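You operate a simulated robot arm through the tools that you are given. There is no shell and no other tool.

You run a simulated two-armed robot. Do the job below in one go: nothing can be reset, and whatever is moved stays where it is left.

TASK
Set the docked display to level 6 and save it.
Fine: mode knob on LEVEL, plus button steps up, green button saves; tester off at the end.

The check looks at the end state, three seconds after you hand in, the way a careful person would. Anything else that was tipped, shoved, dropped, spilled or broken makes it a failure.

THE ROBOT
Two 7-joint arms with fingered hands on one trunk that stands fixed in place. Base frame: the origin is at the foot of the trunk, x ahead of it, y to its left, z up; the work surface is at about z = 72. Lengths are in cm, angles in degrees, forces in N, time in s.
The left shoulder is at [8, 24.1, 176], the right one opposite. With the tool pointing down near the work surface each hand reaches from about 10 to 74 cm from the base axis, measured 20 degrees to its own side. Payload 4.9 kg a hand.
The tool frame of a hand sits at the grasp point between the pads (the TCP): z along the fingers, y along the line on which they close. The tips reach 3.2 cm beyond it. The gripper opens to 20 cm; its body begins 8.9 cm behind the TCP. The gripper is a hand of 4 fingers: y runs from the thumb to the fingers, the wrist lies at [0, 0, -26.7] in the tool frame, and closing takes about 1.5 s.
Orientation is that of the tool frame in the base frame, as [roll, pitch, yaw] about the fixed x, y, z axes, in that order (R = Rz(yaw) Ry(pitch) Rx(roll)). With the fingers straight down and closing along the base's y, the tool's x points along the base's -x, its y along +y and its z along -z.

THE INTERFACE
- The arms move only by the tool servo_tool. It takes "left_steps", "right_steps" or both (then of equal length, played together; a hand with none holds still); each is a list of rows, each a list of 6 numbers: the shift along the tool's x, y, z in m, then the turn, a rotation vector about the tool's x, y, z in degrees. In form: [[dx, dy, dz, rx, ry, rz], ...]. A call has 1 to 20 rows; each row shifts and turns the commanded pose from where the row before left it, along the tool's axes as they then stand. "left_jaw" and "right_jaw" are, for a hand that has rows, the finger opening in m, from 0 to 0.2, set as the call begins (left out, the last holds). A row lasts 0.2 s, in which the tool goes at most 5 cm and 8.6 degrees; a call with a longer step from one row to the next is refused whole, and so is a gripper value outside its range. A pose out of reach is approached as far as the arm can. The call stops where the force on the tool passes 40 N (or 10 N more than at its start, if that is more) or the arm is blocked; 0.2 s more then pass. The fingers move at their own pace (about 7.2 cm/s each) and stop on an object; they squeeze with about 32 N. The grip force told is the motor's: it shows also when the fingers shut on nothing. Time passes only in rows, and 0.2 s behind the last, so rows that do not move let the fingers close. It gives the time, the measured TCP pose, the force on the tool (base axes), the opening and the grip force at its end, in the units of the frame above (readings bear some noise), with the torque about the TCP (base axes, N m) and any sound that the robot's microphone picked up, and new pictures: "views" is both (left out), scene, wrist or none (wrist: the cameras of the hands that moved).
- Cameras (640 x 400 px; columns grow to the right, rows downward): "scene" is now at [9.5, -0.66, 189.7]; the picture's right is [0.06, -1.00, 0.00], its down [-0.91, -0.06, -0.41] and it looks along [0.41, 0.03, -0.91] (base axes); focal length 323 px, centre (320, 200). "left" rides on the left gripper at [-6.9, -6.9, -11.6] in its tool frame; the picture's right is [0.71, -0.71, 0.00], its down [0.54, 0.54, -0.64] and it looks along [0.46, 0.45, 0.77] (tool axes); focal length 226 px, centre (320, 200). "right" rides on the right gripper at [6.9, -6.9, -11.6] in its tool frame; the picture's right is [0.71, 0.71, 0.00], its down [-0.54, 0.54, -0.64] and it looks along [-0.45, 0.45, 0.77] (tool axes); focal length 226 px, centre (320, 200). There is no depth. A picture from a camera that has moved, and an enlarged one, comes with that camera's place and axes in the base frame and with its lens. The place of the scene camera against the robot may be out by one fixed shift of up to 1.8 cm in any direction.
- raise_lower(by): slides the trunk up (or, below 0, down) by that many cm; the arms and the scene camera ride with it, the base frame stays. It gives what a move gives, with no picture.
- finger_targets(finger1, finger2, finger3, thumb_bend, hand): sets how far each is bent, from 0 (flat) to 1 (curled in); at 0.3 the hand is open as for a grip, at 0.7 the pads meet at the TCP. One left out holds its place. A second passes; each finger stops where it meets its share of the squeeze, and holds until it gets a number again. A gripper value or a shape takes the hand back. It gives what a move gives, with no picture; readings hold the bend of each and the force on the fingers (four entries, about 0 where the hand has none), thumb and palm.
- grasp_type(shape, hand): the hand has 4 fingers and takes this shape, open, in about a second: jaw (thumb against the fingers, like two jaws); tri (thumb and two fingers); tip (a fingertip pinch); poke (one finger out to press); point (the index stretched); flat (the hand flat); cup (the hand cupped); fist (a fist). The gripper value then closes the fingers along that shape, each until it touches; the sizes above hold for jaw. It gives what a move gives, with no picture.
- head_to(pan, tilt): turns the head with the scene camera to pan (to the left, within 86 degrees either way) and tilt (down, from -29 to 69), counted from straight ahead of the robot. It gives what a move gives, and a new picture of the scene camera.
- close_up(camera, box): a new picture of the part [left, top, right, bottom] of that camera's present view, enlarged. No time passes.
- finish_job(): hands the job in; it is judged then, once.

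Places have to be worked out from the pictures, the camera data and where the tool is seen. Open the grippers and draw the arms clear of the work before you hand the job in, unless the task says otherwise.

The tools are called after "Call:" as a command line: name --argument value ..., lists and objects as JSON in quotes. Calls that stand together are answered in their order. servo_tool: Moves the arms, as the interface text tells. Its arguments: {"type":"object","properties":{"left_steps":{"type":"array"},"left_jaw":{"type":"number"},"right_steps":{"type":"array"},"right_jaw":{"type":"number"},"views":{"type":"string","enum":["both","scene","wrist","none"]}},"required":[]} The other tools are called the same way: raise_lower (by) moves the trunk up or down; grasp_type (shape, hand) gives the hand a shape; finger_targets (finger1, finger2, finger3, thumb_bend, hand) moves the fingers one by one; head_to (pan, tilt) turns the head that bears the scene camera; close_up (camera, box) takes an enlarged picture of a part of a camera's view; finish_job () hands the job in.

At the start:

```text
clock: 0.0
left_tool_pos: [56.1, 17.16, 108.34]
left_tcp_rot: [-179.9, 0.2, 180.0]
left_contact_force: [-0.6, -0.9, 0.6]
left_torque: [0.02, 0.0, 0.01]
left_width: 20.0
left_gripper_force: 0.0
left_shape: jaw
left_bend: [0.3, 0.3, 0.3, 0.3]
left_finger forces: [0.1, 0.0, 0.1, 0.0, 0.1, 0.0]
right_tool_pos: [53.79, -23.68, 103.35]
right_tcp_rot: [-179.9, -0.2, -180.0]
right_contact_force: [-0.7, 0.2, -0.7]
right_torque: [-0.01, -0.02, 0.0]
right_width: 20.0
right_gripper_force: 0.1
right_shape: jaw
right_bend: [0.3, 0.3, 0.3, 0.3]
right_finger forces: [0.1, 0.0, 0.0, 0.0, 0.0, 0.1]
trunk travel left (down, up): [-66.8, 17.2]
head pan, tilt (commanded): [3.6, 65.6]
```

scene: 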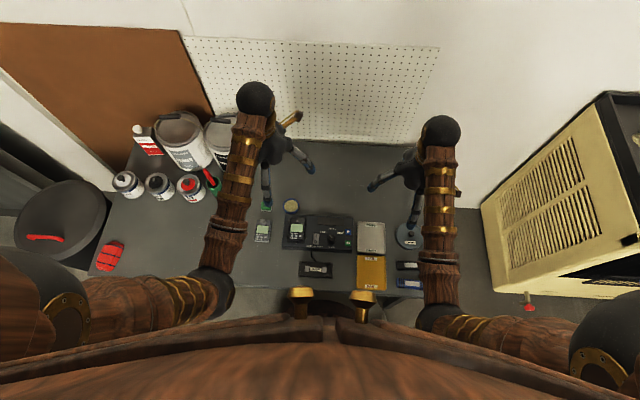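
right: 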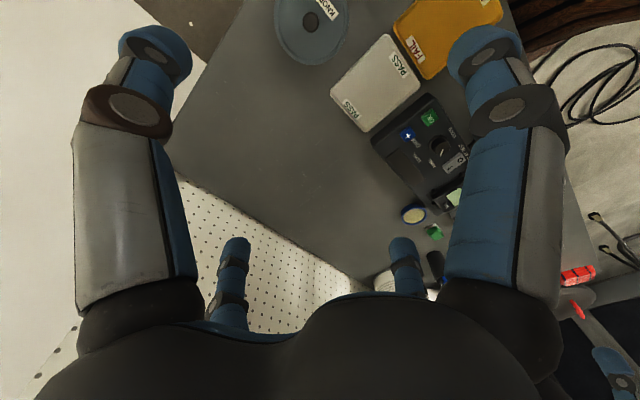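
left: 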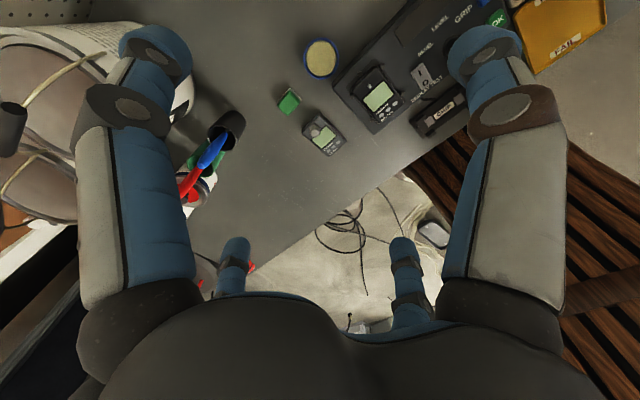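

The scene shows a tester panel near the middle with a docked display. I'll take enlarged views to read it.

Call:
close_up --camera "scene" --box '[240, 190, 440, 315]'

Call:
close_up --camera "scene" --box '[275, 205, 365, 261]'

Call:
close_up --camera "right" --box '[360, 80, 488, 220]'

Call:
close_up --camera "left" --box '[320, 0, 520, 140]'

```text
3.20 times, centred on (340, 252) of scene
camera zoom: at [9.5, -0.66, 189.7], right [0.06, -1.0, 0.0], down [-0.91, -0.06, -0.41], along [0.41, 0.03, -0.91], focal length 1034 px, centre (256, 32)
```

zoom: 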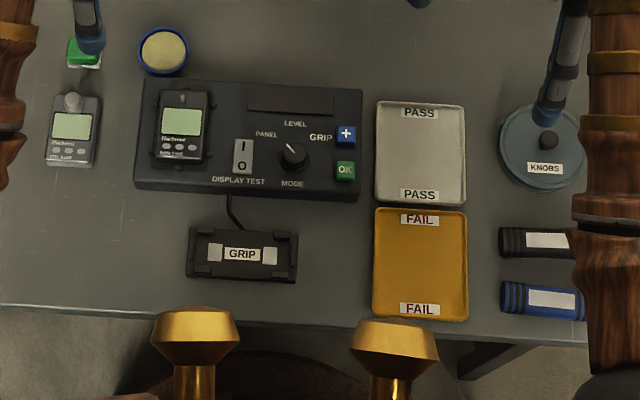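

```text
7.11 times, centred on (320, 233) of scene
camera zoom: at [9.5, -0.66, 189.7], right [0.06, -1.0, 0.0], down [-0.91, -0.06, -0.41], along [0.41, 0.03, -0.91], focal length 2299 px, centre (320, -35)
```

zoom: 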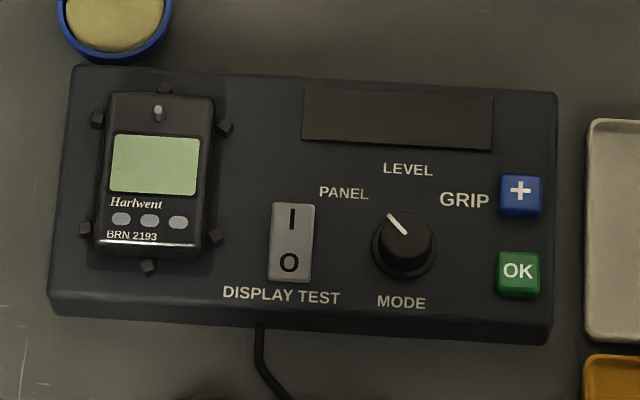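

```text
2.86 times, centred on (424, 150) of right
camera zoom: at [46.74, -30.57, 114.97], right [-0.71, 0.71, 0.0], down [0.54, 0.54, 0.64], along [0.45, 0.45, -0.77], focal length 646 px, centre (23, 343)
```

zoom: 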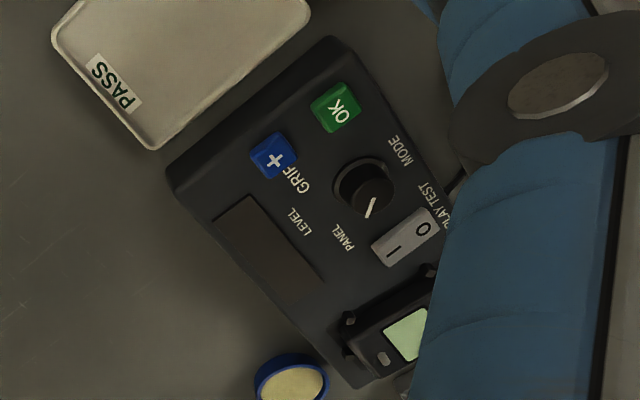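

```text
2.86 times, centred on (420, 70) of left
camera zoom: at [62.99, 10.13, 119.96], right [-0.71, -0.71, 0.0], down [-0.54, 0.54, 0.64], along [-0.45, 0.45, -0.77], focal length 646 px, centre (34, 571)
```

zoom: 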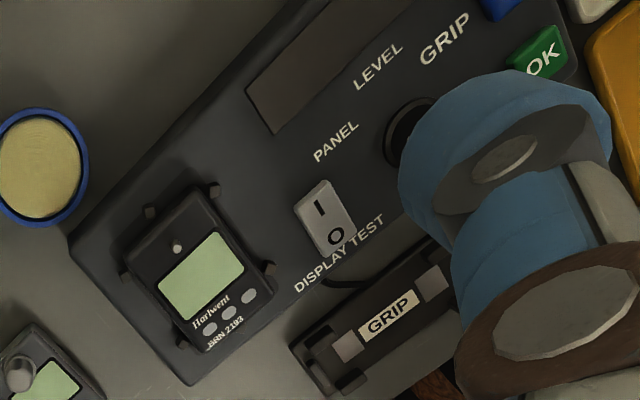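

The tester is off, with its window dark and the rocker on O, and the mode knob points at PANEL. I'll shape the right hand to poke for the buttons and the left hand to a tip pinch for the knob, while both are still in free air.

Call:
grasp_type --shape "poke" --hand "right"

Call:
grasp_type --shape "tip" --hand "left"

Call:
servo_tool --left_steps '[[0, 0, 0, 0, 0, 0]]' --right_steps '[[0, 0, 0, 0, 0, 0]]' --views "both"

```text
clock: 0.9
left_tool_pos: [56.16, 17.25, 108.3]
left_tcp_rot: [-180.0, 0.1, -179.9]
left_contact_force: [-0.3, -0.2, 0.1]
left_torque: [-0.01, -0.03, -0.01]
left_width: 19.98
left_gripper_force: 0.0
left_shape: jaw
left_bend: [0.3, 0.3, 0.3, 0.3]
left_finger forces: [0.0, 0.0, 0.0, 0.0, 0.0, 0.0]
right_tool_pos: [53.61, -23.48, 103.35]
right_tcp_rot: [179.9, 0.0, -180.0]
right_contact_force: [-0.2, 0.2, 0.7]
right_torque: [0.02, -0.02, 0.01]
right_width: 0.02
right_gripper_force: 0.1
right_shape: poke
right_bend: [1.0, 1.0, 1.0, 0.81]
right_finger forces: [0.0, 0.0, 0.0, 0.0, 0.0, 0.0]
trunk travel left (down, up): [-66.8, 17.2]
head pan, tilt (commanded): [3.6, 65.6]
```

```text
clock: 1.8
left_tool_pos: [56.22, 17.13, 108.21]
left_tcp_rot: [180.0, 0.1, 180.0]
left_contact_force: [-0.5, 0.9, 0.2]
left_torque: [-0.05, 0.0, 0.0]
left_width: 19.99
left_gripper_force: 0.1
left_shape: tip
left_bend: [0.16, 0.3, 0.16, 0.3]
left_finger forces: [0.0, 0.1, 0.0, 0.0, 0.0, 0.1]
right_tool_pos: [53.79, -23.63, 103.4]
right_tcp_rot: [180.0, 0.0, 180.0]
right_contact_force: [0.3, 0.2, -0.5]
right_torque: [-0.02, -0.04, 0.02]
right_width: 0.0
right_gripper_force: 0.1
right_shape: poke
right_bend: [1.0, 1.0, 1.0, 0.81]
right_finger forces: [0.0, 0.1, 0.0, 0.0, 0.0, 0.0]
trunk travel left (down, up): [-66.8, 17.2]
head pan, tilt (commanded): [3.6, 65.6]
```

```text
clock: 2.2
left_tool_pos: [56.1, 17.05, 108.19]
left_tcp_rot: [179.9, 0.1, -179.9]
left_contact_force: [-0.5, -0.1, -1.0]
left_torque: [-0.01, 0.04, 0.01]
left_width: 20.03
left_gripper_force: 0.0
left_shape: tip
left_bend: [0.16, 0.3, 0.16, 0.3]
left_finger forces: [0.1, 0.0, 0.0, 0.0, 0.1, 0.0]
right_tool_pos: [53.71, -23.65, 103.39]
right_tcp_rot: [-179.9, 0.1, -180.0]
right_contact_force: [0.4, -0.3, 0.4]
right_torque: [0.01, -0.03, 0.01]
right_width: 0.0
right_gripper_force: 0.1
right_shape: poke
right_bend: [1.0, 1.0, 1.0, 0.81]
right_finger forces: [0.0, 0.0, 0.1, 0.0, 0.0, 0.0]
trunk travel left (down, up): [-66.8, 17.2]
head pan, tilt (commanded): [3.6, 65.6]
camera scene: at [9.5, -0.66, 189.7], right [0.06, -1.0, 0.0], down [-0.91, -0.06, -0.41], along [0.41, 0.03, -0.91], focal length 323 px, centre (320, 200)
camera right: at [46.74, -30.58, 114.97], right [-0.71, 0.71, 0.0], down [0.54, 0.54, 0.64], along [0.45, 0.45, -0.77], focal length 226 px, centre (320, 200)
camera left: at [62.99, 10.13, 119.96], right [-0.71, -0.71, 0.0], down [-0.54, 0.54, 0.64], along [-0.45, 0.45, -0.77], focal length 226 px, centre (320, 200)
```

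scene: 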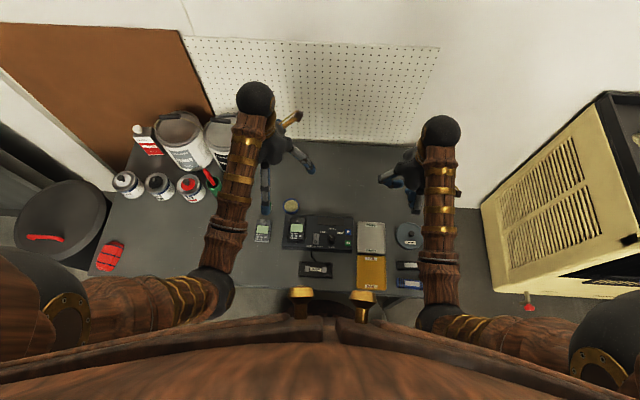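
right: 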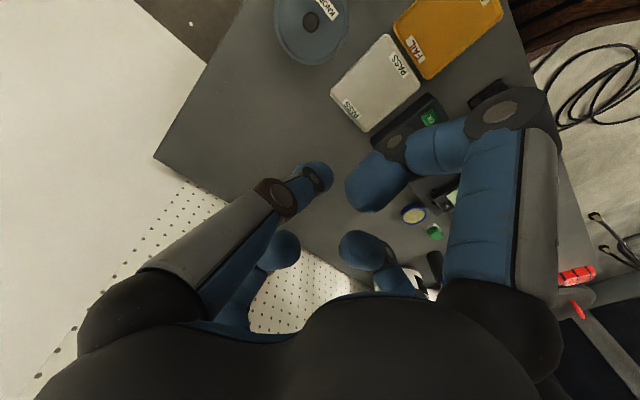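
left: 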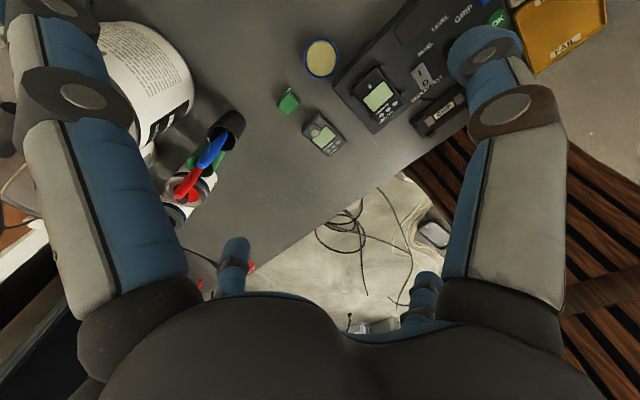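

By triangulation the rocker is at about (44.4, 4.1, 76.4), plus at (47.7, -7.5, 76.6), OK at (43.5, -7.5, 76.6) and the knob near (44.6, -1.8, 77.5). I'll yaw the left hand 90° so its camera looks at the tester and its pinch line runs along base x.

Call:
servo_tool --left_steps '[[0, 0, 0, 0, 0, -8.18], [0, 0, 0, 0, 0, -8.18], [0, 0, 0, 0, 0, -8.18], [0, 0, 0, 0, 0, -8.18], [0, 0, 0, 0, 0, -8.18], [0, 0, 0, 0, 0, -8.18], [0, 0, 0, 0, 0, -8.18], [0, 0, 0, 0, 0, -8.18], [0, 0, 0, 0, 0, -8.18], [0, 0, 0, 0, 0, -8.18], [0, 0, 0, 0, 0, -8.2], [0, 0, 0, 0, 0, 0]]' --views "both"

```text
clock: 5.0
left_tool_pos: [57.4, 28.33, 109.45]
left_tcp_rot: [-178.6, 0.5, -77.7]
left_contact_force: [-0.4, 0.8, 0.4]
left_torque: [-0.02, -0.03, 0.02]
left_width: 19.98
left_gripper_force: 0.0
left_shape: tip
left_bend: [0.16, 0.3, 0.16, 0.3]
left_finger forces: [0.1, 0.0, 0.1, 0.1, 0.0, 0.0]
right_tool_pos: [53.5, -23.5, 103.58]
right_tcp_rot: [-179.8, 0.1, -179.9]
right_contact_force: [-0.2, 0.3, 0.1]
right_torque: [-0.01, -0.01, -0.03]
right_width: 0.0
right_gripper_force: 0.0
right_shape: poke
right_bend: [1.0, 1.0, 1.0, 0.81]
right_finger forces: [0.0, 0.0, 0.0, 0.0, 0.0, 0.0]
trunk travel left (down, up): [-66.8, 17.2]
head pan, tilt (commanded): [3.6, 65.6]
stopped in row 12 (left hand): the arm was blocked; the commanded pose is now the measured one
camera scene: at [9.23, -0.45, 189.71], right [0.06, -1.0, 0.0], down [-0.91, -0.06, -0.41], along [0.41, 0.03, -0.91], focal length 323 px, centre (320, 200)
camera left: at [62.49, 36.22, 121.33], right [0.84, -0.54, 0.01], down [-0.43, -0.65, 0.62], along [-0.33, -0.53, -0.78], focal length 226 px, centre (320, 200)
```

scene: 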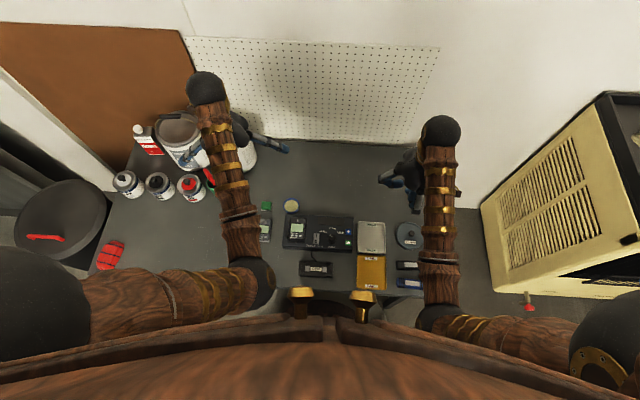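
left: 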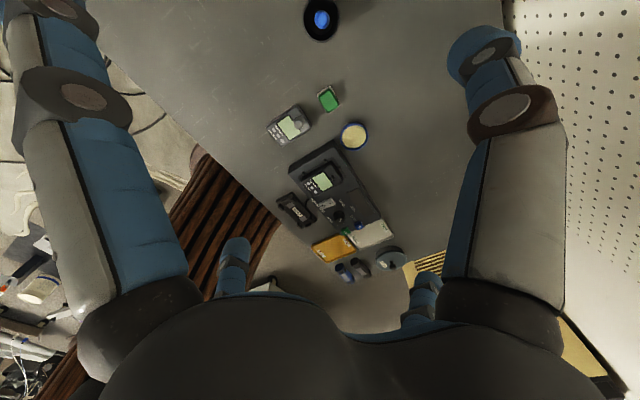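

The left arm stopped short and drifted to y=28. I'll check whether it touched the cans before moving on.

Call:
close_up --camera "scene" --box '[90, 60, 310, 220]'

Call:
close_up --camera "left" --box '[240, 80, 480, 290]'

```text
2.50 times, centred on (200, 140) of scene
camera zoom: at [9.23, -0.45, 189.71], right [0.06, -1.0, 0.0], down [-0.91, -0.06, -0.41], along [0.41, 0.03, -0.91], focal length 808 px, centre (620, 350)
```

zoom: 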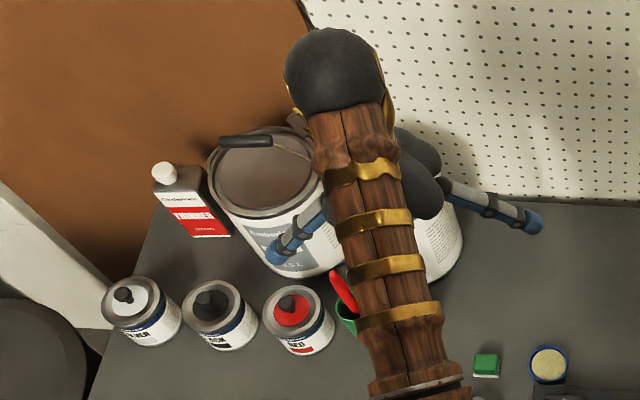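

```text
1.90 times, centred on (360, 185) of left
camera zoom: at [62.49, 36.22, 121.33], right [0.84, -0.54, 0.01], down [-0.43, -0.65, 0.62], along [-0.33, -0.53, -0.78], focal length 431 px, centre (244, 229)
```

zoom: 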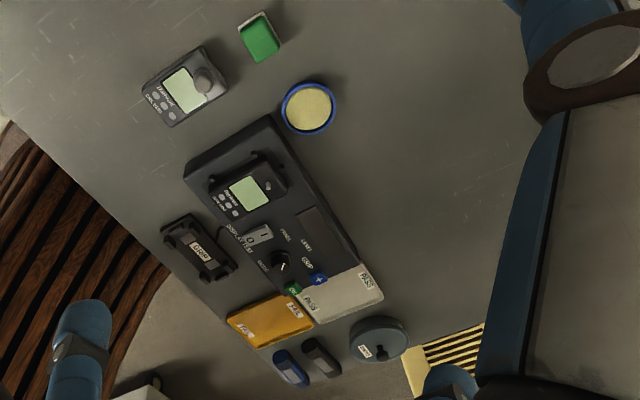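

The cans are still upright, so the left arm only hit its own joint limit, and its camera now has a clear side view of the tester. I'll bring the right poke hand high above the plus button so both wrist cameras can locate its fingertip.

Call:
servo_tool --right_steps '[[0.0098, 0.0267, 0.0142, 0, 0, 0], [0.0098, 0.0267, 0.0142, 0, 0, 0], [0.0098, 0.0267, 0.0142, 0, 0, 0], [0.0098, 0.0267, 0.0142, 0, 0, 0], [0.0098, 0.0267, 0.0142, 0, 0, 0], [0.0098, 0.0267, 0.0142, 0, 0, 0], [0, 0, 0, 0, 0, 0]]' --views "both"

Call:
close_up --camera "left" --box '[240, 80, 480, 290]'

Call:
close_up --camera "right" --box '[220, 80, 480, 280]'

Call:
close_up --camera "scene" --box '[260, 160, 420, 270]'

```text
clock: 6.6
left_tool_pos: [57.67, 28.27, 109.4]
left_tcp_rot: [-178.5, 0.6, -77.9]
left_contact_force: [-0.3, 0.5, -0.4]
left_torque: [-0.01, 0.04, 0.03]
left_width: 19.95
left_gripper_force: 0.1
left_shape: tip
left_bend: [0.16, 0.3, 0.16, 0.3]
left_finger forces: [0.1, 0.1, 0.1, 0.0, 0.0, 0.0]
right_tool_pos: [47.75, -7.69, 94.8]
right_tcp_rot: [-180.0, 0.0, 179.9]
right_contact_force: [0.4, -0.3, -0.3]
right_torque: [0.02, 0.04, 0.03]
right_width: 0.02
right_gripper_force: 0.1
right_shape: poke
right_bend: [1.0, 1.0, 1.0, 0.81]
right_finger forces: [0.0, 0.1, 0.1, 0.0, 0.0, 0.0]
trunk travel left (down, up): [-66.8, 17.2]
head pan, tilt (commanded): [3.6, 65.6]
camera scene: at [9.54, -0.71, 189.69], right [0.06, -1.0, 0.0], down [-0.91, -0.06, -0.41], along [0.41, 0.03, -0.91], focal length 323 px, centre (320, 200)
camera right: at [40.91, -14.59, 106.41], right [-0.71, 0.71, 0.0], down [0.54, 0.54, 0.64], along [0.45, 0.45, -0.77], focal length 226 px, centre (320, 200)
```

scene: 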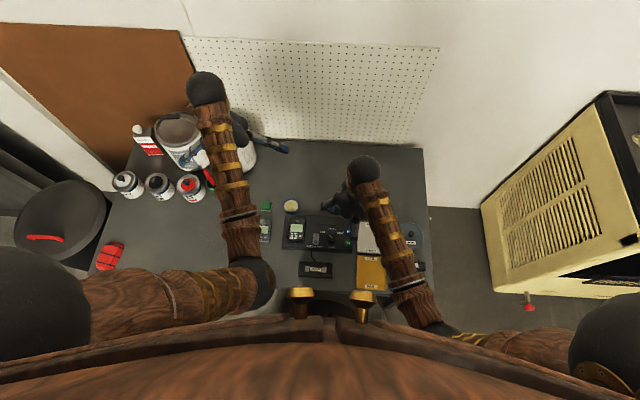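
right: 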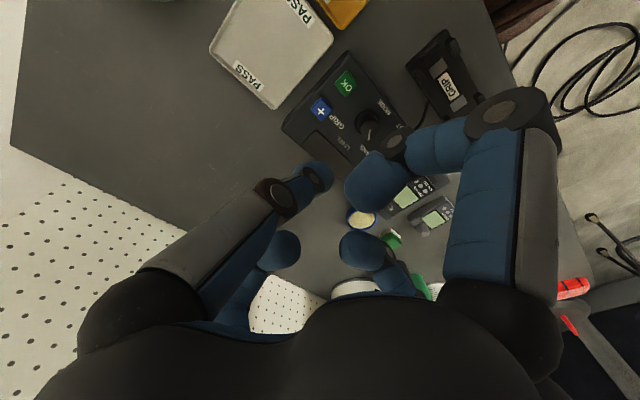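

```text
1.90 times, centred on (360, 185) of left
camera zoom: at [62.68, 36.08, 121.27], right [0.84, -0.54, 0.01], down [-0.43, -0.65, 0.62], along [-0.33, -0.53, -0.78], focal length 431 px, centre (244, 229)
```

zoom: 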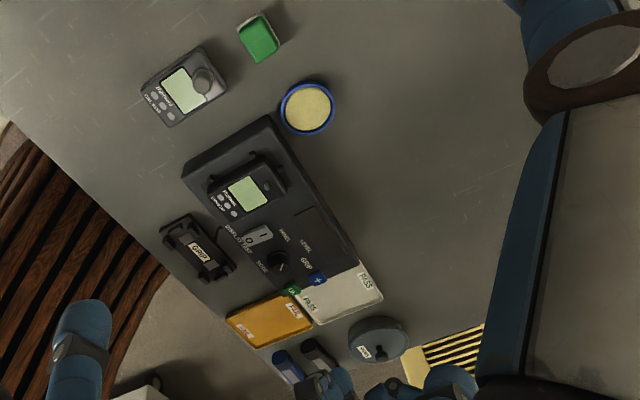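

```text
2.00 times, centred on (350, 180) of right
camera zoom: at [40.91, -14.59, 106.41], right [-0.71, 0.71, 0.0], down [0.54, 0.54, 0.64], along [0.45, 0.45, -0.77], focal length 452 px, centre (260, 240)
```

zoom: 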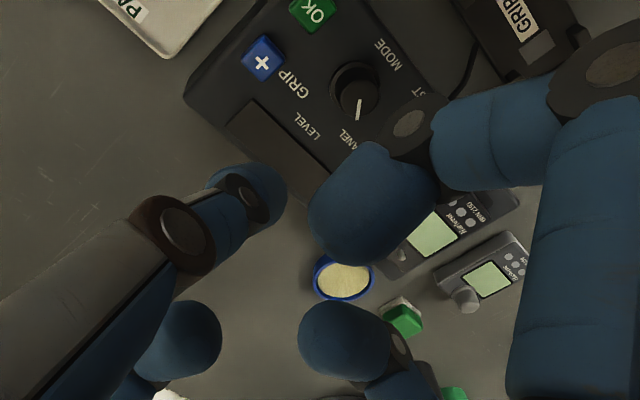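

```text
3.64 times, centred on (340, 215) of scene
camera zoom: at [9.54, -0.71, 189.69], right [0.06, -1.0, 0.0], down [-0.91, -0.06, -0.41], along [0.41, 0.03, -0.91], focal length 1176 px, centre (247, 146)
```

zoom: 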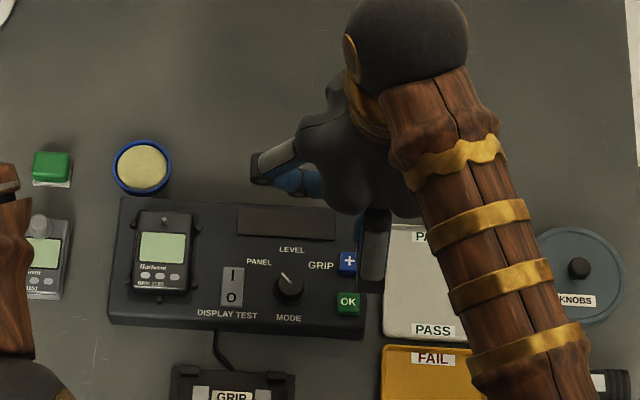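

The right thumb tip sits on the tool axis about 3 cm past the TCP, with the curled fingers about 3.7 cm higher. I'll move it over the I end of the rocker at about (45.9, 4.1) and stop with the tip at about z = 81.

Call:
servo_tool --right_steps '[[0.0046, 0.0295, 0.027, 0, 0, 0], [0.0046, 0.0295, 0.027, 0, 0, 0], [0.0046, 0.0295, 0.027, 0, 0, 0], [0.0046, 0.0295, 0.027, 0, 0, 0], [0, 0, 0, 0, 0, 0]]' --views "both"

Call:
close_up --camera "left" --box '[270, 120, 430, 270]'

Call:
close_up --camera "right" --box '[220, 80, 480, 280]'

Call:
close_up --camera "scene" --box '[260, 160, 420, 270]'

```text
clock: 7.8
left_tool_pos: [57.56, 28.26, 109.37]
left_tcp_rot: [-178.6, 0.5, -77.8]
left_contact_force: [-0.2, -0.2, -0.2]
left_torque: [-0.03, 0.03, 0.0]
left_width: 19.99
left_gripper_force: 0.0
left_shape: tip
left_bend: [0.16, 0.3, 0.16, 0.3]
left_finger forces: [0.0, 0.0, 0.1, 0.0, 0.0, 0.1]
right_tool_pos: [45.93, 4.2, 84.17]
right_tcp_rot: [-180.0, -0.1, -180.0]
right_contact_force: [0.5, 0.4, -0.2]
right_torque: [-0.01, -0.02, 0.04]
right_width: 0.0
right_gripper_force: 0.0
right_shape: poke
right_bend: [1.0, 1.0, 1.0, 0.81]
right_finger forces: [0.1, 0.0, 0.0, 0.1, 0.1, 0.0]
trunk travel left (down, up): [-66.8, 17.2]
head pan, tilt (commanded): [3.6, 65.6]
camera scene: at [9.49, -0.68, 189.7], right [0.06, -1.0, 0.0], down [-0.91, -0.06, -0.41], along [0.41, 0.03, -0.91], focal length 323 px, centre (320, 200)
camera right: at [38.98, -2.74, 95.65], right [-0.71, 0.71, 0.0], down [0.54, 0.54, 0.64], along [0.45, 0.45, -0.77], focal length 226 px, centre (320, 200)
```

scene: 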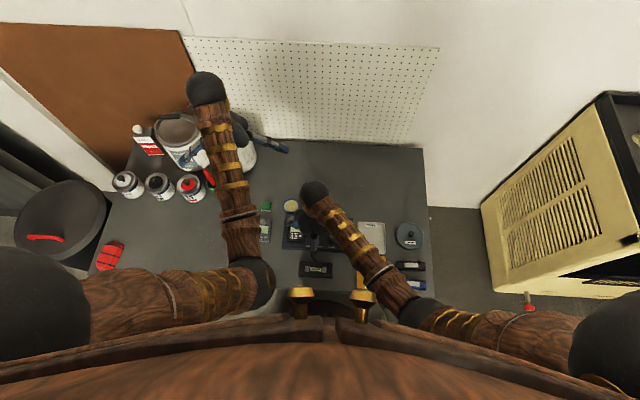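
right: 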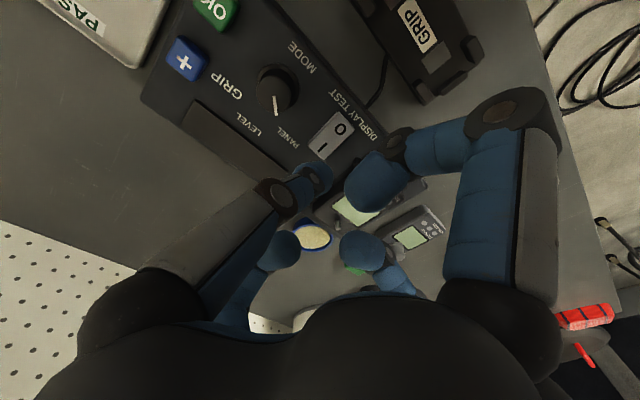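

```text
2.67 times, centred on (350, 195) of left
camera zoom: at [62.65, 36.11, 121.28], right [0.84, -0.54, 0.01], down [-0.43, -0.65, 0.62], along [-0.33, -0.53, -0.78], focal length 603 px, centre (240, 213)
```

zoom: 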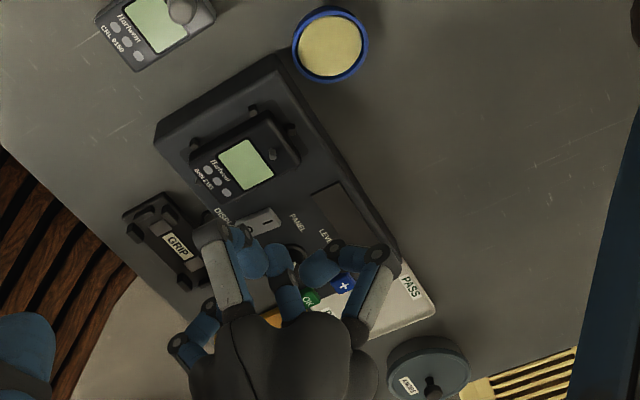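

```text
2.00 times, centred on (350, 180) of right
camera zoom: at [38.98, -2.74, 95.65], right [-0.71, 0.71, 0.0], down [0.54, 0.54, 0.64], along [0.45, 0.45, -0.77], focal length 452 px, centre (260, 240)
```

zoom: 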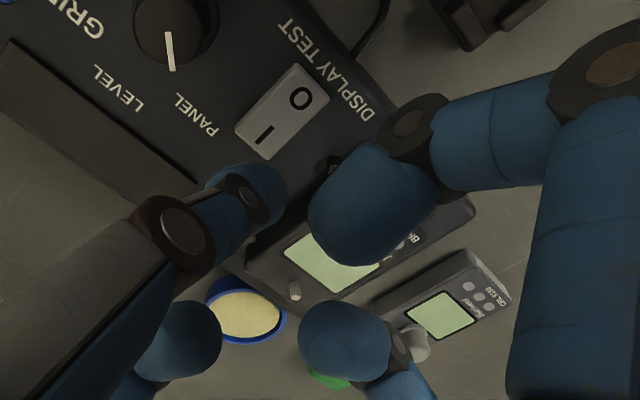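

```text
3.64 times, centred on (340, 215) of scene
camera zoom: at [9.49, -0.68, 189.7], right [0.06, -1.0, 0.0], down [-0.91, -0.06, -0.41], along [0.41, 0.03, -0.91], focal length 1176 px, centre (247, 146)
```

zoom: 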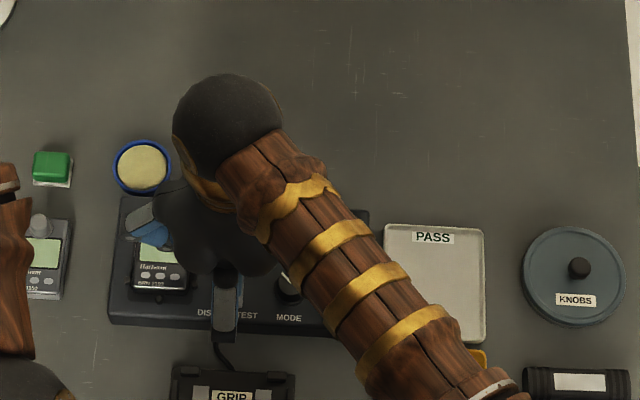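

The thumb's axis lands right on the "I" mark. I'll lower to just above contact and read the force.

Call:
servo_tool --right_steps '[[0, 0.003, 0.011, 0, 0, 0], [0, 0, 0.011, 0, 0, 0], [0, 0, 0.01, 0, 0, 0], [0, 0, 0, 0, 0, 0]]' --views "wrist"

Call:
close_up --camera "left" --box '[270, 120, 430, 270]'

Call:
close_up --camera "right" --box '[220, 80, 480, 280]'

```text
clock: 8.8
left_tool_pos: [57.68, 28.28, 109.41]
left_tcp_rot: [-178.6, 0.7, -77.7]
left_contact_force: [0.6, 0.1, 0.5]
left_torque: [0.0, -0.02, 0.02]
left_width: 19.99
left_gripper_force: 0.0
left_shape: tip
left_bend: [0.16, 0.3, 0.16, 0.3]
left_finger forces: [0.0, 0.0, 0.0, 0.1, 0.1, 0.0]
right_tool_pos: [45.87, 4.61, 80.92]
right_tcp_rot: [-180.0, 0.1, -180.0]
right_contact_force: [0.0, 0.2, 0.7]
right_torque: [0.01, -0.01, 0.0]
right_width: 0.0
right_gripper_force: 0.0
right_shape: poke
right_bend: [1.0, 1.0, 1.0, 0.81]
right_finger forces: [0.0, 0.0, 0.0, 0.0, 0.0, 0.0]
trunk travel left (down, up): [-66.8, 17.2]
head pan, tilt (commanded): [3.6, 65.6]
camera right: at [38.93, -2.4, 92.5], right [-0.71, 0.71, 0.0], down [0.54, 0.54, 0.64], along [0.45, 0.45, -0.77], focal length 226 px, centre (320, 200)
```

right: 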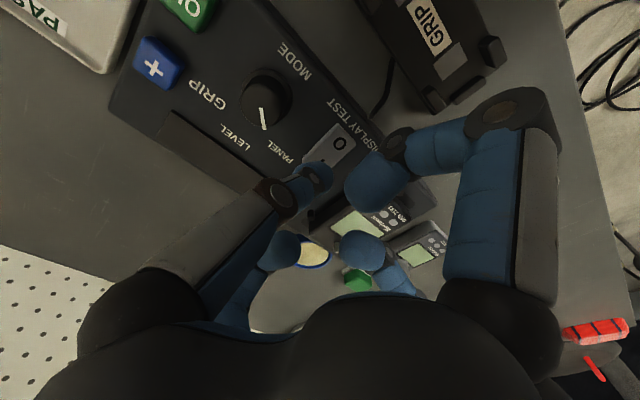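

```text
2.67 times, centred on (350, 195) of left
camera zoom: at [62.66, 36.14, 121.26], right [0.84, -0.54, 0.01], down [-0.43, -0.65, 0.62], along [-0.33, -0.53, -0.78], focal length 603 px, centre (240, 213)
```

zoom: 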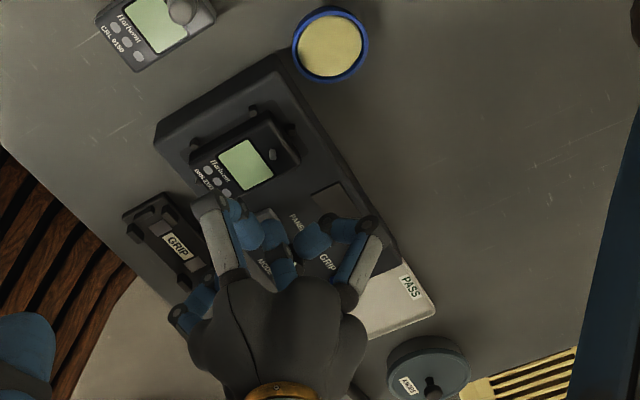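

```text
2.00 times, centred on (350, 180) of right
camera zoom: at [38.93, -2.4, 92.5], right [-0.71, 0.71, 0.0], down [0.54, 0.54, 0.64], along [0.45, 0.45, -0.77], focal length 452 px, centre (260, 240)
```

zoom: 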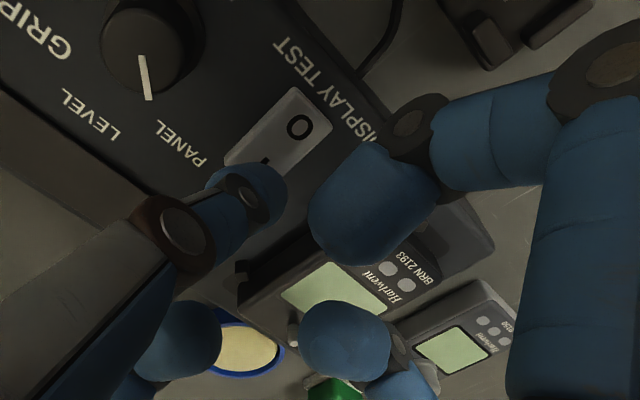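

No contact yet and the tip covers "I". I'll go down in small steps and watch the forces.

Call:
servo_tool --right_steps '[[0, 0, 0.003, 0, 0, 0], [0, 0, 0.002, 0, 0, 0], [0, 0, 0.002, 0, 0, 0], [0, 0, 0, 0, 0, 0]]' --views "none"

Call:
close_up --camera "right" --box '[220, 80, 480, 280]'

Call:
close_up --camera "left" --box '[290, 140, 390, 230]'

```text
clock: 9.8
left_tool_pos: [57.57, 28.18, 109.23]
left_tcp_rot: [-178.6, 0.6, -77.8]
left_contact_force: [0.6, -0.7, 0.1]
left_torque: [-0.01, -0.02, -0.01]
left_width: 20.01
left_gripper_force: 0.1
left_shape: tip
left_bend: [0.16, 0.3, 0.16, 0.3]
left_finger forces: [0.0, 0.1, 0.0, 0.1, 0.0, 0.0]
right_tool_pos: [45.78, 4.41, 80.18]
right_tcp_rot: [179.9, 0.0, -180.0]
right_contact_force: [-0.9, -0.2, 5.5]
right_torque: [-0.05, 0.04, 0.02]
right_width: 0.0
right_gripper_force: 0.1
right_shape: poke
right_bend: [1.0, 1.0, 1.0, 0.81]
right_finger forces: [0.0, 0.0, 0.0, 0.0, 5.0, 0.0]
trunk travel left (down, up): [-66.8, 17.2]
head pan, tilt (commanded): [3.6, 65.6]
```

```text
2.00 times, centred on (350, 180) of right
camera zoom: at [38.98, -2.45, 91.75], right [-0.71, 0.71, 0.0], down [0.54, 0.54, 0.64], along [0.45, 0.45, -0.77], focal length 452 px, centre (260, 240)
```

zoom: 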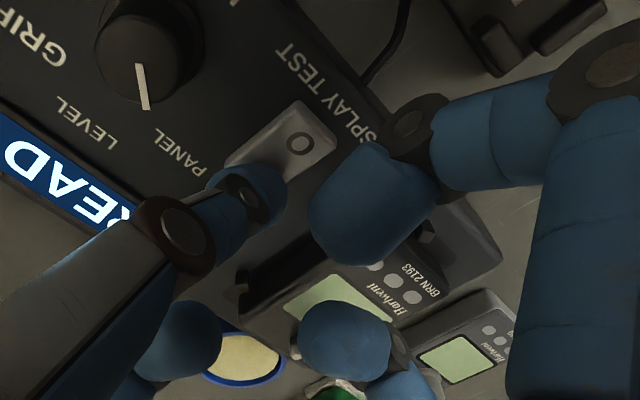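

```text
4.44 times, centred on (340, 185) of left
camera zoom: at [62.63, 36.1, 121.3], right [0.84, -0.54, 0.01], down [-0.43, -0.65, 0.62], along [-0.33, -0.53, -0.78], focal length 1005 px, centre (231, 267)
```

zoom: 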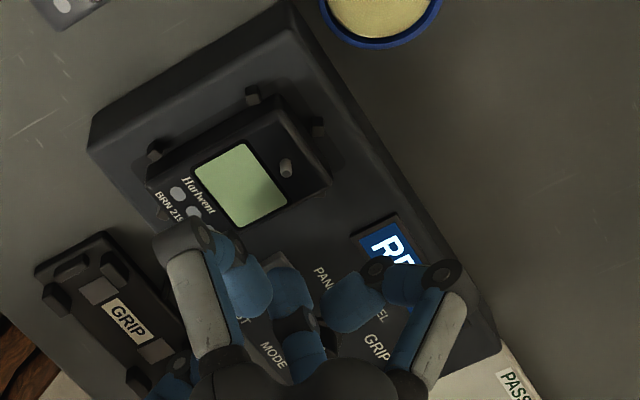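

The rocker flipped: the window now lights up "READ…" with 5 N on the thumb. I'll lift off and look at the tester.

Call:
servo_tool --right_steps '[[0, 0, -0.02, 0, 0, 0], [0, 0, -0.04, 0, 0, 0], [0, -0.02, -0.04, 0, 0, 0], [0, -0.04, -0.02, 0, 0, 0], [0, -0.045, 0, 0, 0, 0], [0, -0.045, 0, 0, 0, 0], [0, 0, 0, 0, 0, 0]]' --views "both"

Call:
close_up --camera "left" --box '[290, 130, 410, 240]'

Call:
close_up --camera "scene" --box '[275, 205, 365, 261]'

```text
clock: 11.4
left_tool_pos: [57.56, 28.21, 109.4]
left_tcp_rot: [-178.7, 0.6, -77.8]
left_contact_force: [0.1, 1.3, -0.3]
left_torque: [-0.02, 0.01, -0.01]
left_width: 19.98
left_gripper_force: 0.1
left_shape: tip
left_bend: [0.16, 0.3, 0.16, 0.3]
left_finger forces: [0.0, 0.0, 0.0, 0.0, 0.1, 0.0]
right_tool_pos: [45.79, -10.75, 92.09]
right_tcp_rot: [-180.0, 0.0, 180.0]
right_contact_force: [-0.7, 0.4, 0.2]
right_torque: [0.03, -0.02, -0.01]
right_width: 0.0
right_gripper_force: 0.0
right_shape: poke
right_bend: [1.0, 1.0, 1.0, 0.81]
right_finger forces: [0.0, 0.0, 0.0, 0.0, 0.1, 0.0]
trunk travel left (down, up): [-66.8, 17.2]
head pan, tilt (commanded): [3.6, 65.6]
camera scene: at [9.52, -0.6, 189.69], right [0.06, -1.0, 0.0], down [-0.91, -0.06, -0.41], along [0.41, 0.03, -0.91], focal length 323 px, centre (320, 200)
camera right: at [38.89, -17.6, 103.67], right [-0.71, 0.71, 0.0], down [0.54, 0.54, 0.64], along [0.45, 0.45, -0.77], focal length 226 px, centre (320, 200)
```

scene: 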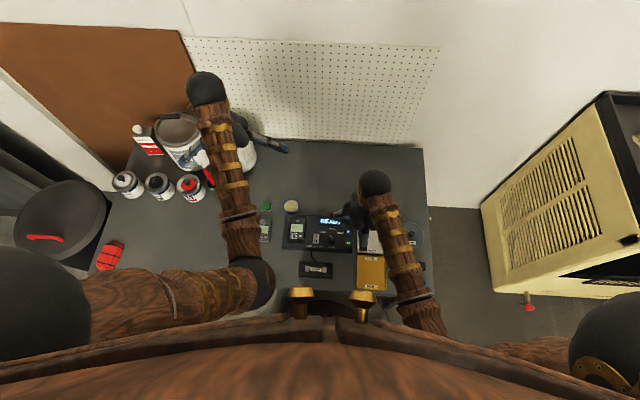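
right: 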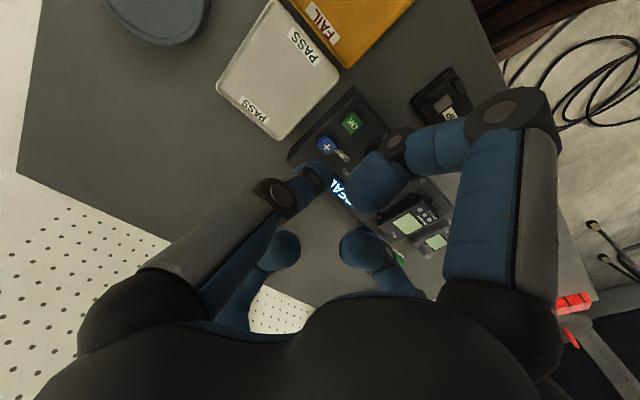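

```text
3.64 times, centred on (350, 185) of left
camera zoom: at [62.67, 36.15, 121.25], right [0.84, -0.54, 0.01], down [-0.43, -0.65, 0.62], along [-0.33, -0.53, -0.78], focal length 822 px, centre (211, 254)
```

zoom: 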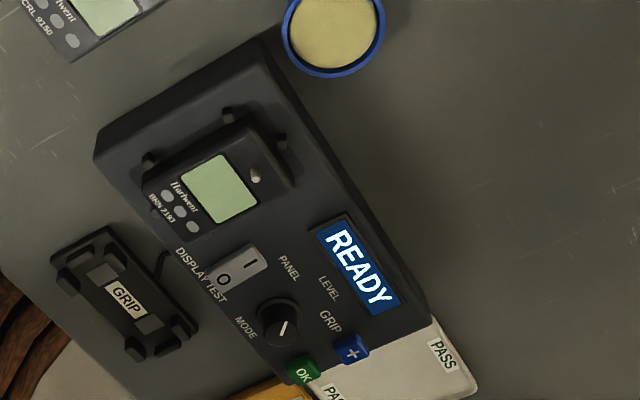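

```text
7.11 times, centred on (320, 233) of scene
camera zoom: at [9.52, -0.6, 189.69], right [0.06, -1.0, 0.0], down [-0.91, -0.06, -0.41], along [0.41, 0.03, -0.91], focal length 2299 px, centre (320, -35)
```

zoom: 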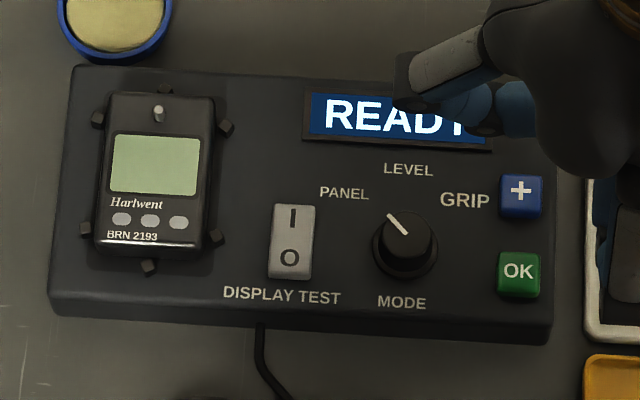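

The tester is on and shows READY. Next I'll put the right hand into the tip pinch up here and part-close it to see how its fingers sit.

Call:
grasp_type --shape "tip" --hand "right"

Call:
servo_tool --right_steps '[[0, 0, 0, 0, 0, 0], [0, 0, 0, 0, 0, 0], [0, 0, 0, 0, 0, 0], [0, 0, 0, 0, 0, 0], [0, 0, 0, 0, 0, 0], [0, 0, 0, 0, 0, 0], [0, 0, 0, 0, 0, 0]]' --right_jaw 0.05 --views "both"

Call:
close_up --camera "right" --box '[160, 60, 480, 280]'

Call:
close_up --camera "scene" --box '[260, 160, 420, 270]'

```text
clock: 12.3
left_tool_pos: [57.62, 28.1, 109.36]
left_tcp_rot: [-178.5, 0.6, -77.8]
left_contact_force: [0.4, 0.1, -0.6]
left_torque: [0.0, 0.0, 0.01]
left_width: 19.99
left_gripper_force: 0.1
left_shape: tip
left_bend: [0.16, 0.3, 0.16, 0.3]
left_finger forces: [0.0, 0.0, 0.0, 0.0, 0.1, 0.0]
right_tool_pos: [45.86, -10.69, 92.12]
right_tcp_rot: [180.0, 0.0, 179.9]
right_contact_force: [0.4, 0.1, 0.3]
right_torque: [0.0, 0.01, -0.02]
right_width: 20.0
right_gripper_force: 0.1
right_shape: tip
right_bend: [0.16, 0.3, 0.16, 0.3]
right_finger forces: [0.0, 0.0, 0.1, 0.0, 0.1, 0.0]
trunk travel left (down, up): [-66.8, 17.2]
head pan, tilt (commanded): [3.6, 65.6]
```

```text
clock: 13.9
left_tool_pos: [57.72, 28.33, 109.35]
left_tcp_rot: [-178.6, 0.7, -77.8]
left_contact_force: [0.2, 0.1, -0.1]
left_torque: [-0.04, 0.01, -0.02]
left_width: 19.97
left_gripper_force: 0.0
left_shape: tip
left_bend: [0.16, 0.3, 0.16, 0.3]
left_finger forces: [0.0, 0.0, 0.0, 0.0, 0.0, 0.0]
right_tool_pos: [45.78, -10.6, 92.08]
right_tcp_rot: [180.0, 0.0, 180.0]
right_contact_force: [1.0, 0.0, 1.1]
right_torque: [0.03, -0.05, 0.04]
right_width: 5.05
right_gripper_force: 0.2
right_shape: tip
right_bend: [0.16, 0.51, 0.16, 0.5]
right_finger forces: [0.1, 0.0, 0.0, 0.0, 0.0, 0.1]
trunk travel left (down, up): [-66.8, 17.2]
head pan, tilt (commanded): [3.6, 65.6]
camera scene: at [9.5, -0.66, 189.7], right [0.06, -1.0, 0.0], down [-0.91, -0.06, -0.41], along [0.41, 0.03, -0.91], focal length 323 px, centre (320, 200)
camera right: at [38.88, -17.58, 103.66], right [-0.71, 0.71, 0.0], down [0.54, 0.54, 0.64], along [0.45, 0.45, -0.77], focal length 226 px, centre (320, 200)
```

scene: 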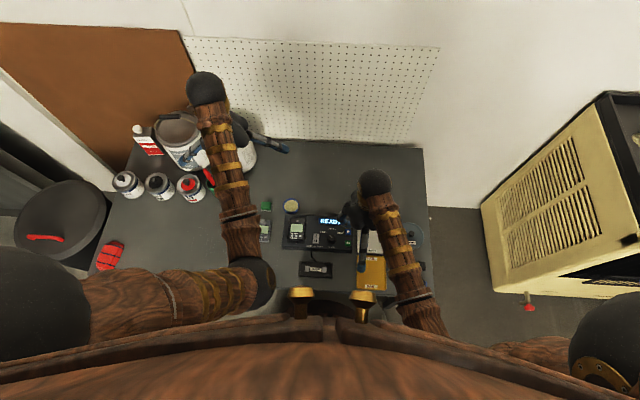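
right: 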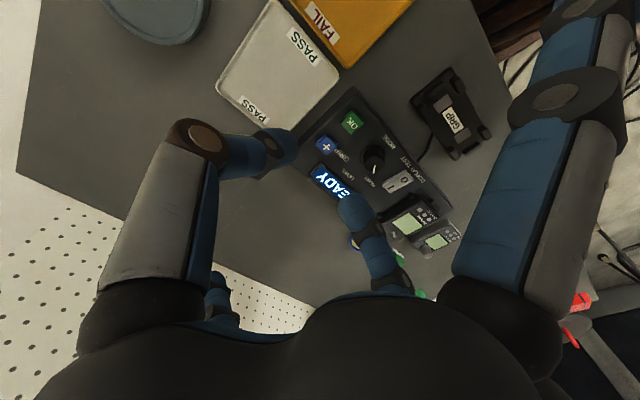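

```text
1.82 times, centred on (320, 170) of right
camera zoom: at [38.88, -17.58, 103.66], right [-0.71, 0.71, 0.0], down [0.54, 0.54, 0.64], along [0.45, 0.45, -0.77], focal length 411 px, centre (320, 254)
```

zoom: 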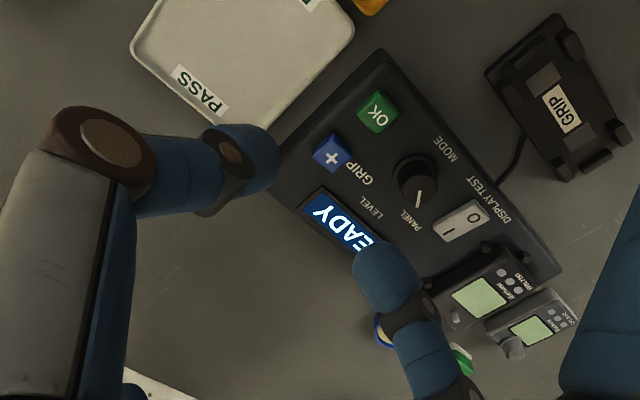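

```text
3.64 times, centred on (340, 215) of scene
camera zoom: at [9.5, -0.66, 189.7], right [0.06, -1.0, 0.0], down [-0.91, -0.06, -0.41], along [0.41, 0.03, -0.91], focal length 1176 px, centre (247, 146)
```

zoom: 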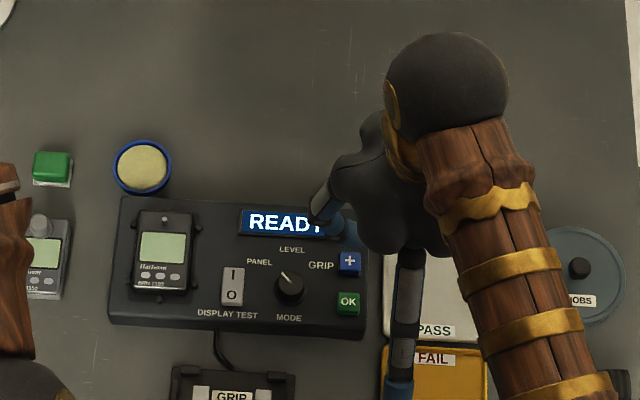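

The thumb and finger 2 form the pinch, with rounded pads about 2 cm past the TCP, while fingers 1 and 3 stay spread out. I'll zoom in on the knob to get its height, size and exact centre.

Call:
close_up --camera "right" --box '[340, 120, 420, 170]'

Call:
close_up --camera "left" --box '[320, 170, 380, 220]'

Call:
close_up --camera "scene" --box '[310, 218, 358, 248]'

```text
8.00 times, centred on (380, 145) of right
camera zoom: at [38.88, -17.58, 103.66], right [-0.71, 0.71, 0.0], down [0.54, 0.54, 0.64], along [0.45, 0.45, -0.77], focal length 1808 px, centre (-160, 640)
```

zoom: 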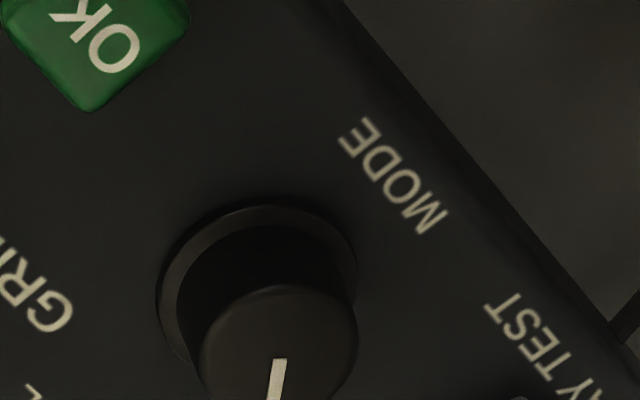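

```text
8.00 times, centred on (350, 195) of left
camera zoom: at [62.65, 36.12, 121.27], right [0.84, -0.54, 0.01], down [-0.43, -0.65, 0.62], along [-0.33, -0.53, -0.78], focal length 1808 px, centre (80, 240)
```

zoom: 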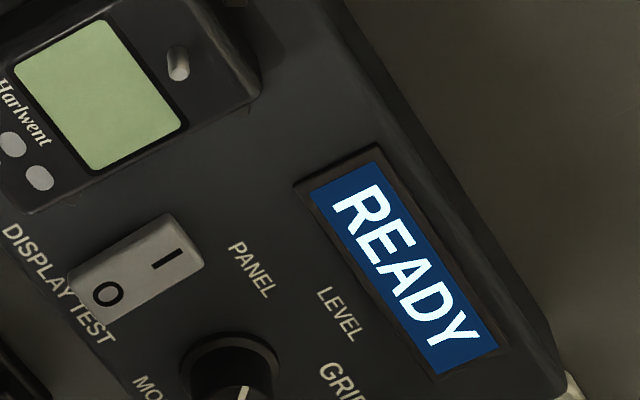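

```text
13.33 times, centred on (334, 233) of scene
camera zoom: at [9.5, -0.66, 189.7], right [0.06, -1.0, 0.0], down [-0.91, -0.06, -0.41], along [0.41, 0.03, -0.91], focal length 4310 px, centre (133, -240)
```

zoom: 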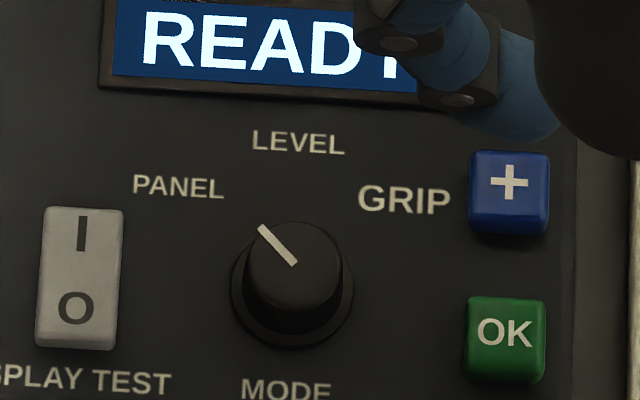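

The knob axis is at about (44.6, -1.75), its top at z≈78.3, the grip is 2.6 cm across and the pointer sits at 45°. I'll move above it and yaw the right hand 45° counter-clockwise, so the fingers avoid the rocker and buttons and the turn ends near neutral.

Call:
servo_tool --right_steps '[[0.004, 0.03, 0.007, 0, 0, 0], [0.004, 0.03, 0.007, 0, 0, 0], [0.004, 0.029, 0.007, 0, 0, 0], [0, 0, 0, 0, 0, -7.5], [0, 0, 0, 0, 0, -7.5], [0, 0, 0, 0, 0, -7.5], [0, 0, 0, 0, 0, -7.5], [0, 0, 0, 0, 0, -7.5], [0, 0, 0, 0, 0, -7.5], [0, 0, 0, 0, 0, 0]]' --right_jaw 0.045 --views "both"

Call:
close_up --camera "right" --box '[200, 60, 440, 210]'

Call:
close_up --camera "left" --box '[270, 120, 430, 270]'

```text
clock: 16.1
left_tool_pos: [57.7, 28.2, 109.24]
left_tcp_rot: [-178.6, 0.5, -77.8]
left_contact_force: [0.7, -0.2, -0.4]
left_torque: [0.02, 0.02, 0.02]
left_width: 19.98
left_gripper_force: 0.1
left_shape: tip
left_bend: [0.16, 0.3, 0.16, 0.3]
left_finger forces: [0.0, 0.1, 0.0, 0.0, 0.1, 0.1]
right_tool_pos: [44.75, -1.62, 90.12]
right_tcp_rot: [179.9, 0.0, -134.9]
right_contact_force: [0.2, 0.0, 0.3]
right_torque: [0.03, -0.01, 0.03]
right_width: 4.53
right_gripper_force: 0.2
right_shape: tip
right_bend: [0.16, 0.53, 0.16, 0.52]
right_finger forces: [0.0, 0.0, 0.0, 0.1, 0.0, 0.0]
trunk travel left (down, up): [-66.8, 17.2]
head pan, tilt (commanded): [3.6, 65.6]
camera scene: at [9.5, -0.66, 189.7], right [0.06, -1.0, 0.0], down [-0.91, -0.06, -0.41], along [0.41, 0.03, -0.91], focal length 323 px, centre (320, 200)
camera right: at [44.68, -11.4, 101.65], right [-1.0, 0.0, 0.0], down [0.0, 0.77, 0.64], along [0.0, 0.64, -0.77], focal length 226 px, centre (320, 200)
```

scene: 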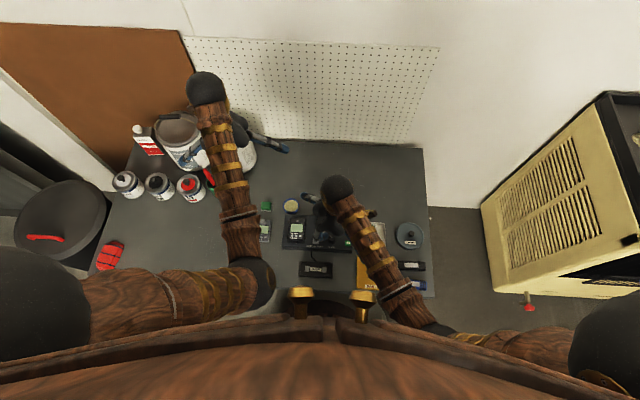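
right: 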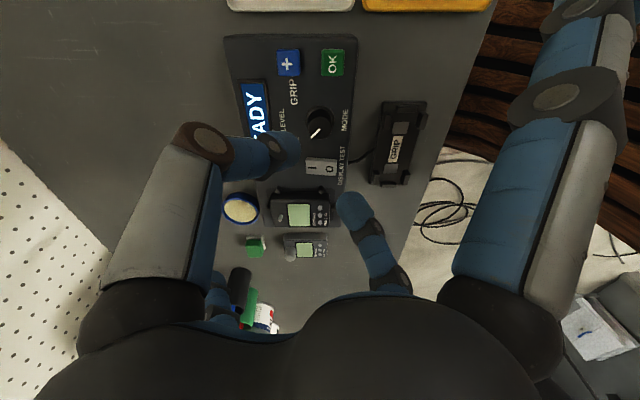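

```text
2.67 times, centred on (320, 135) of right
camera zoom: at [44.68, -11.4, 101.65], right [-1.0, 0.0, 0.0], down [0.0, 0.77, 0.64], along [0.0, 0.64, -0.77], focal length 603 px, centre (320, 373)
```

zoom: 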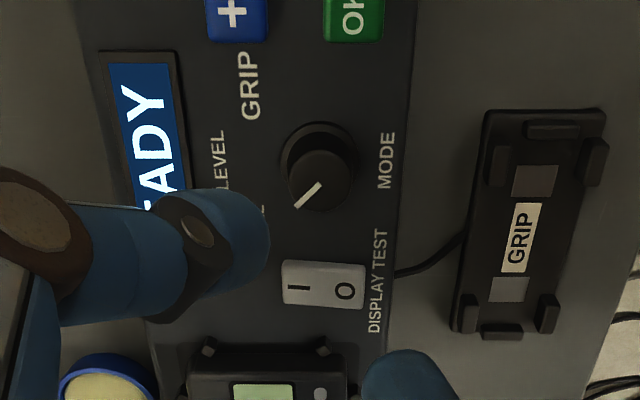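

```text
2.67 times, centred on (350, 195) of left
camera zoom: at [62.65, 36.12, 121.27], right [0.84, -0.54, 0.01], down [-0.43, -0.65, 0.62], along [-0.33, -0.53, -0.78], focal length 603 px, centre (240, 213)
```

zoom: 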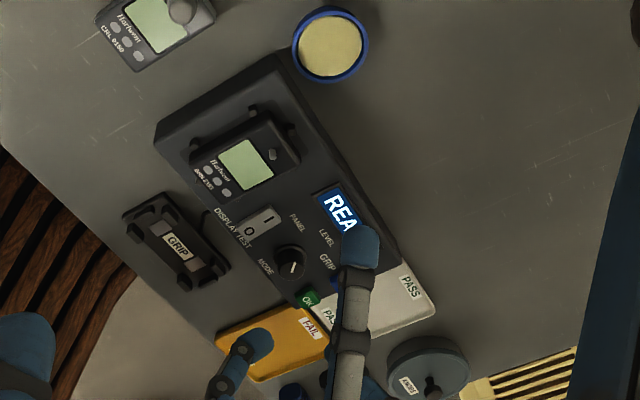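

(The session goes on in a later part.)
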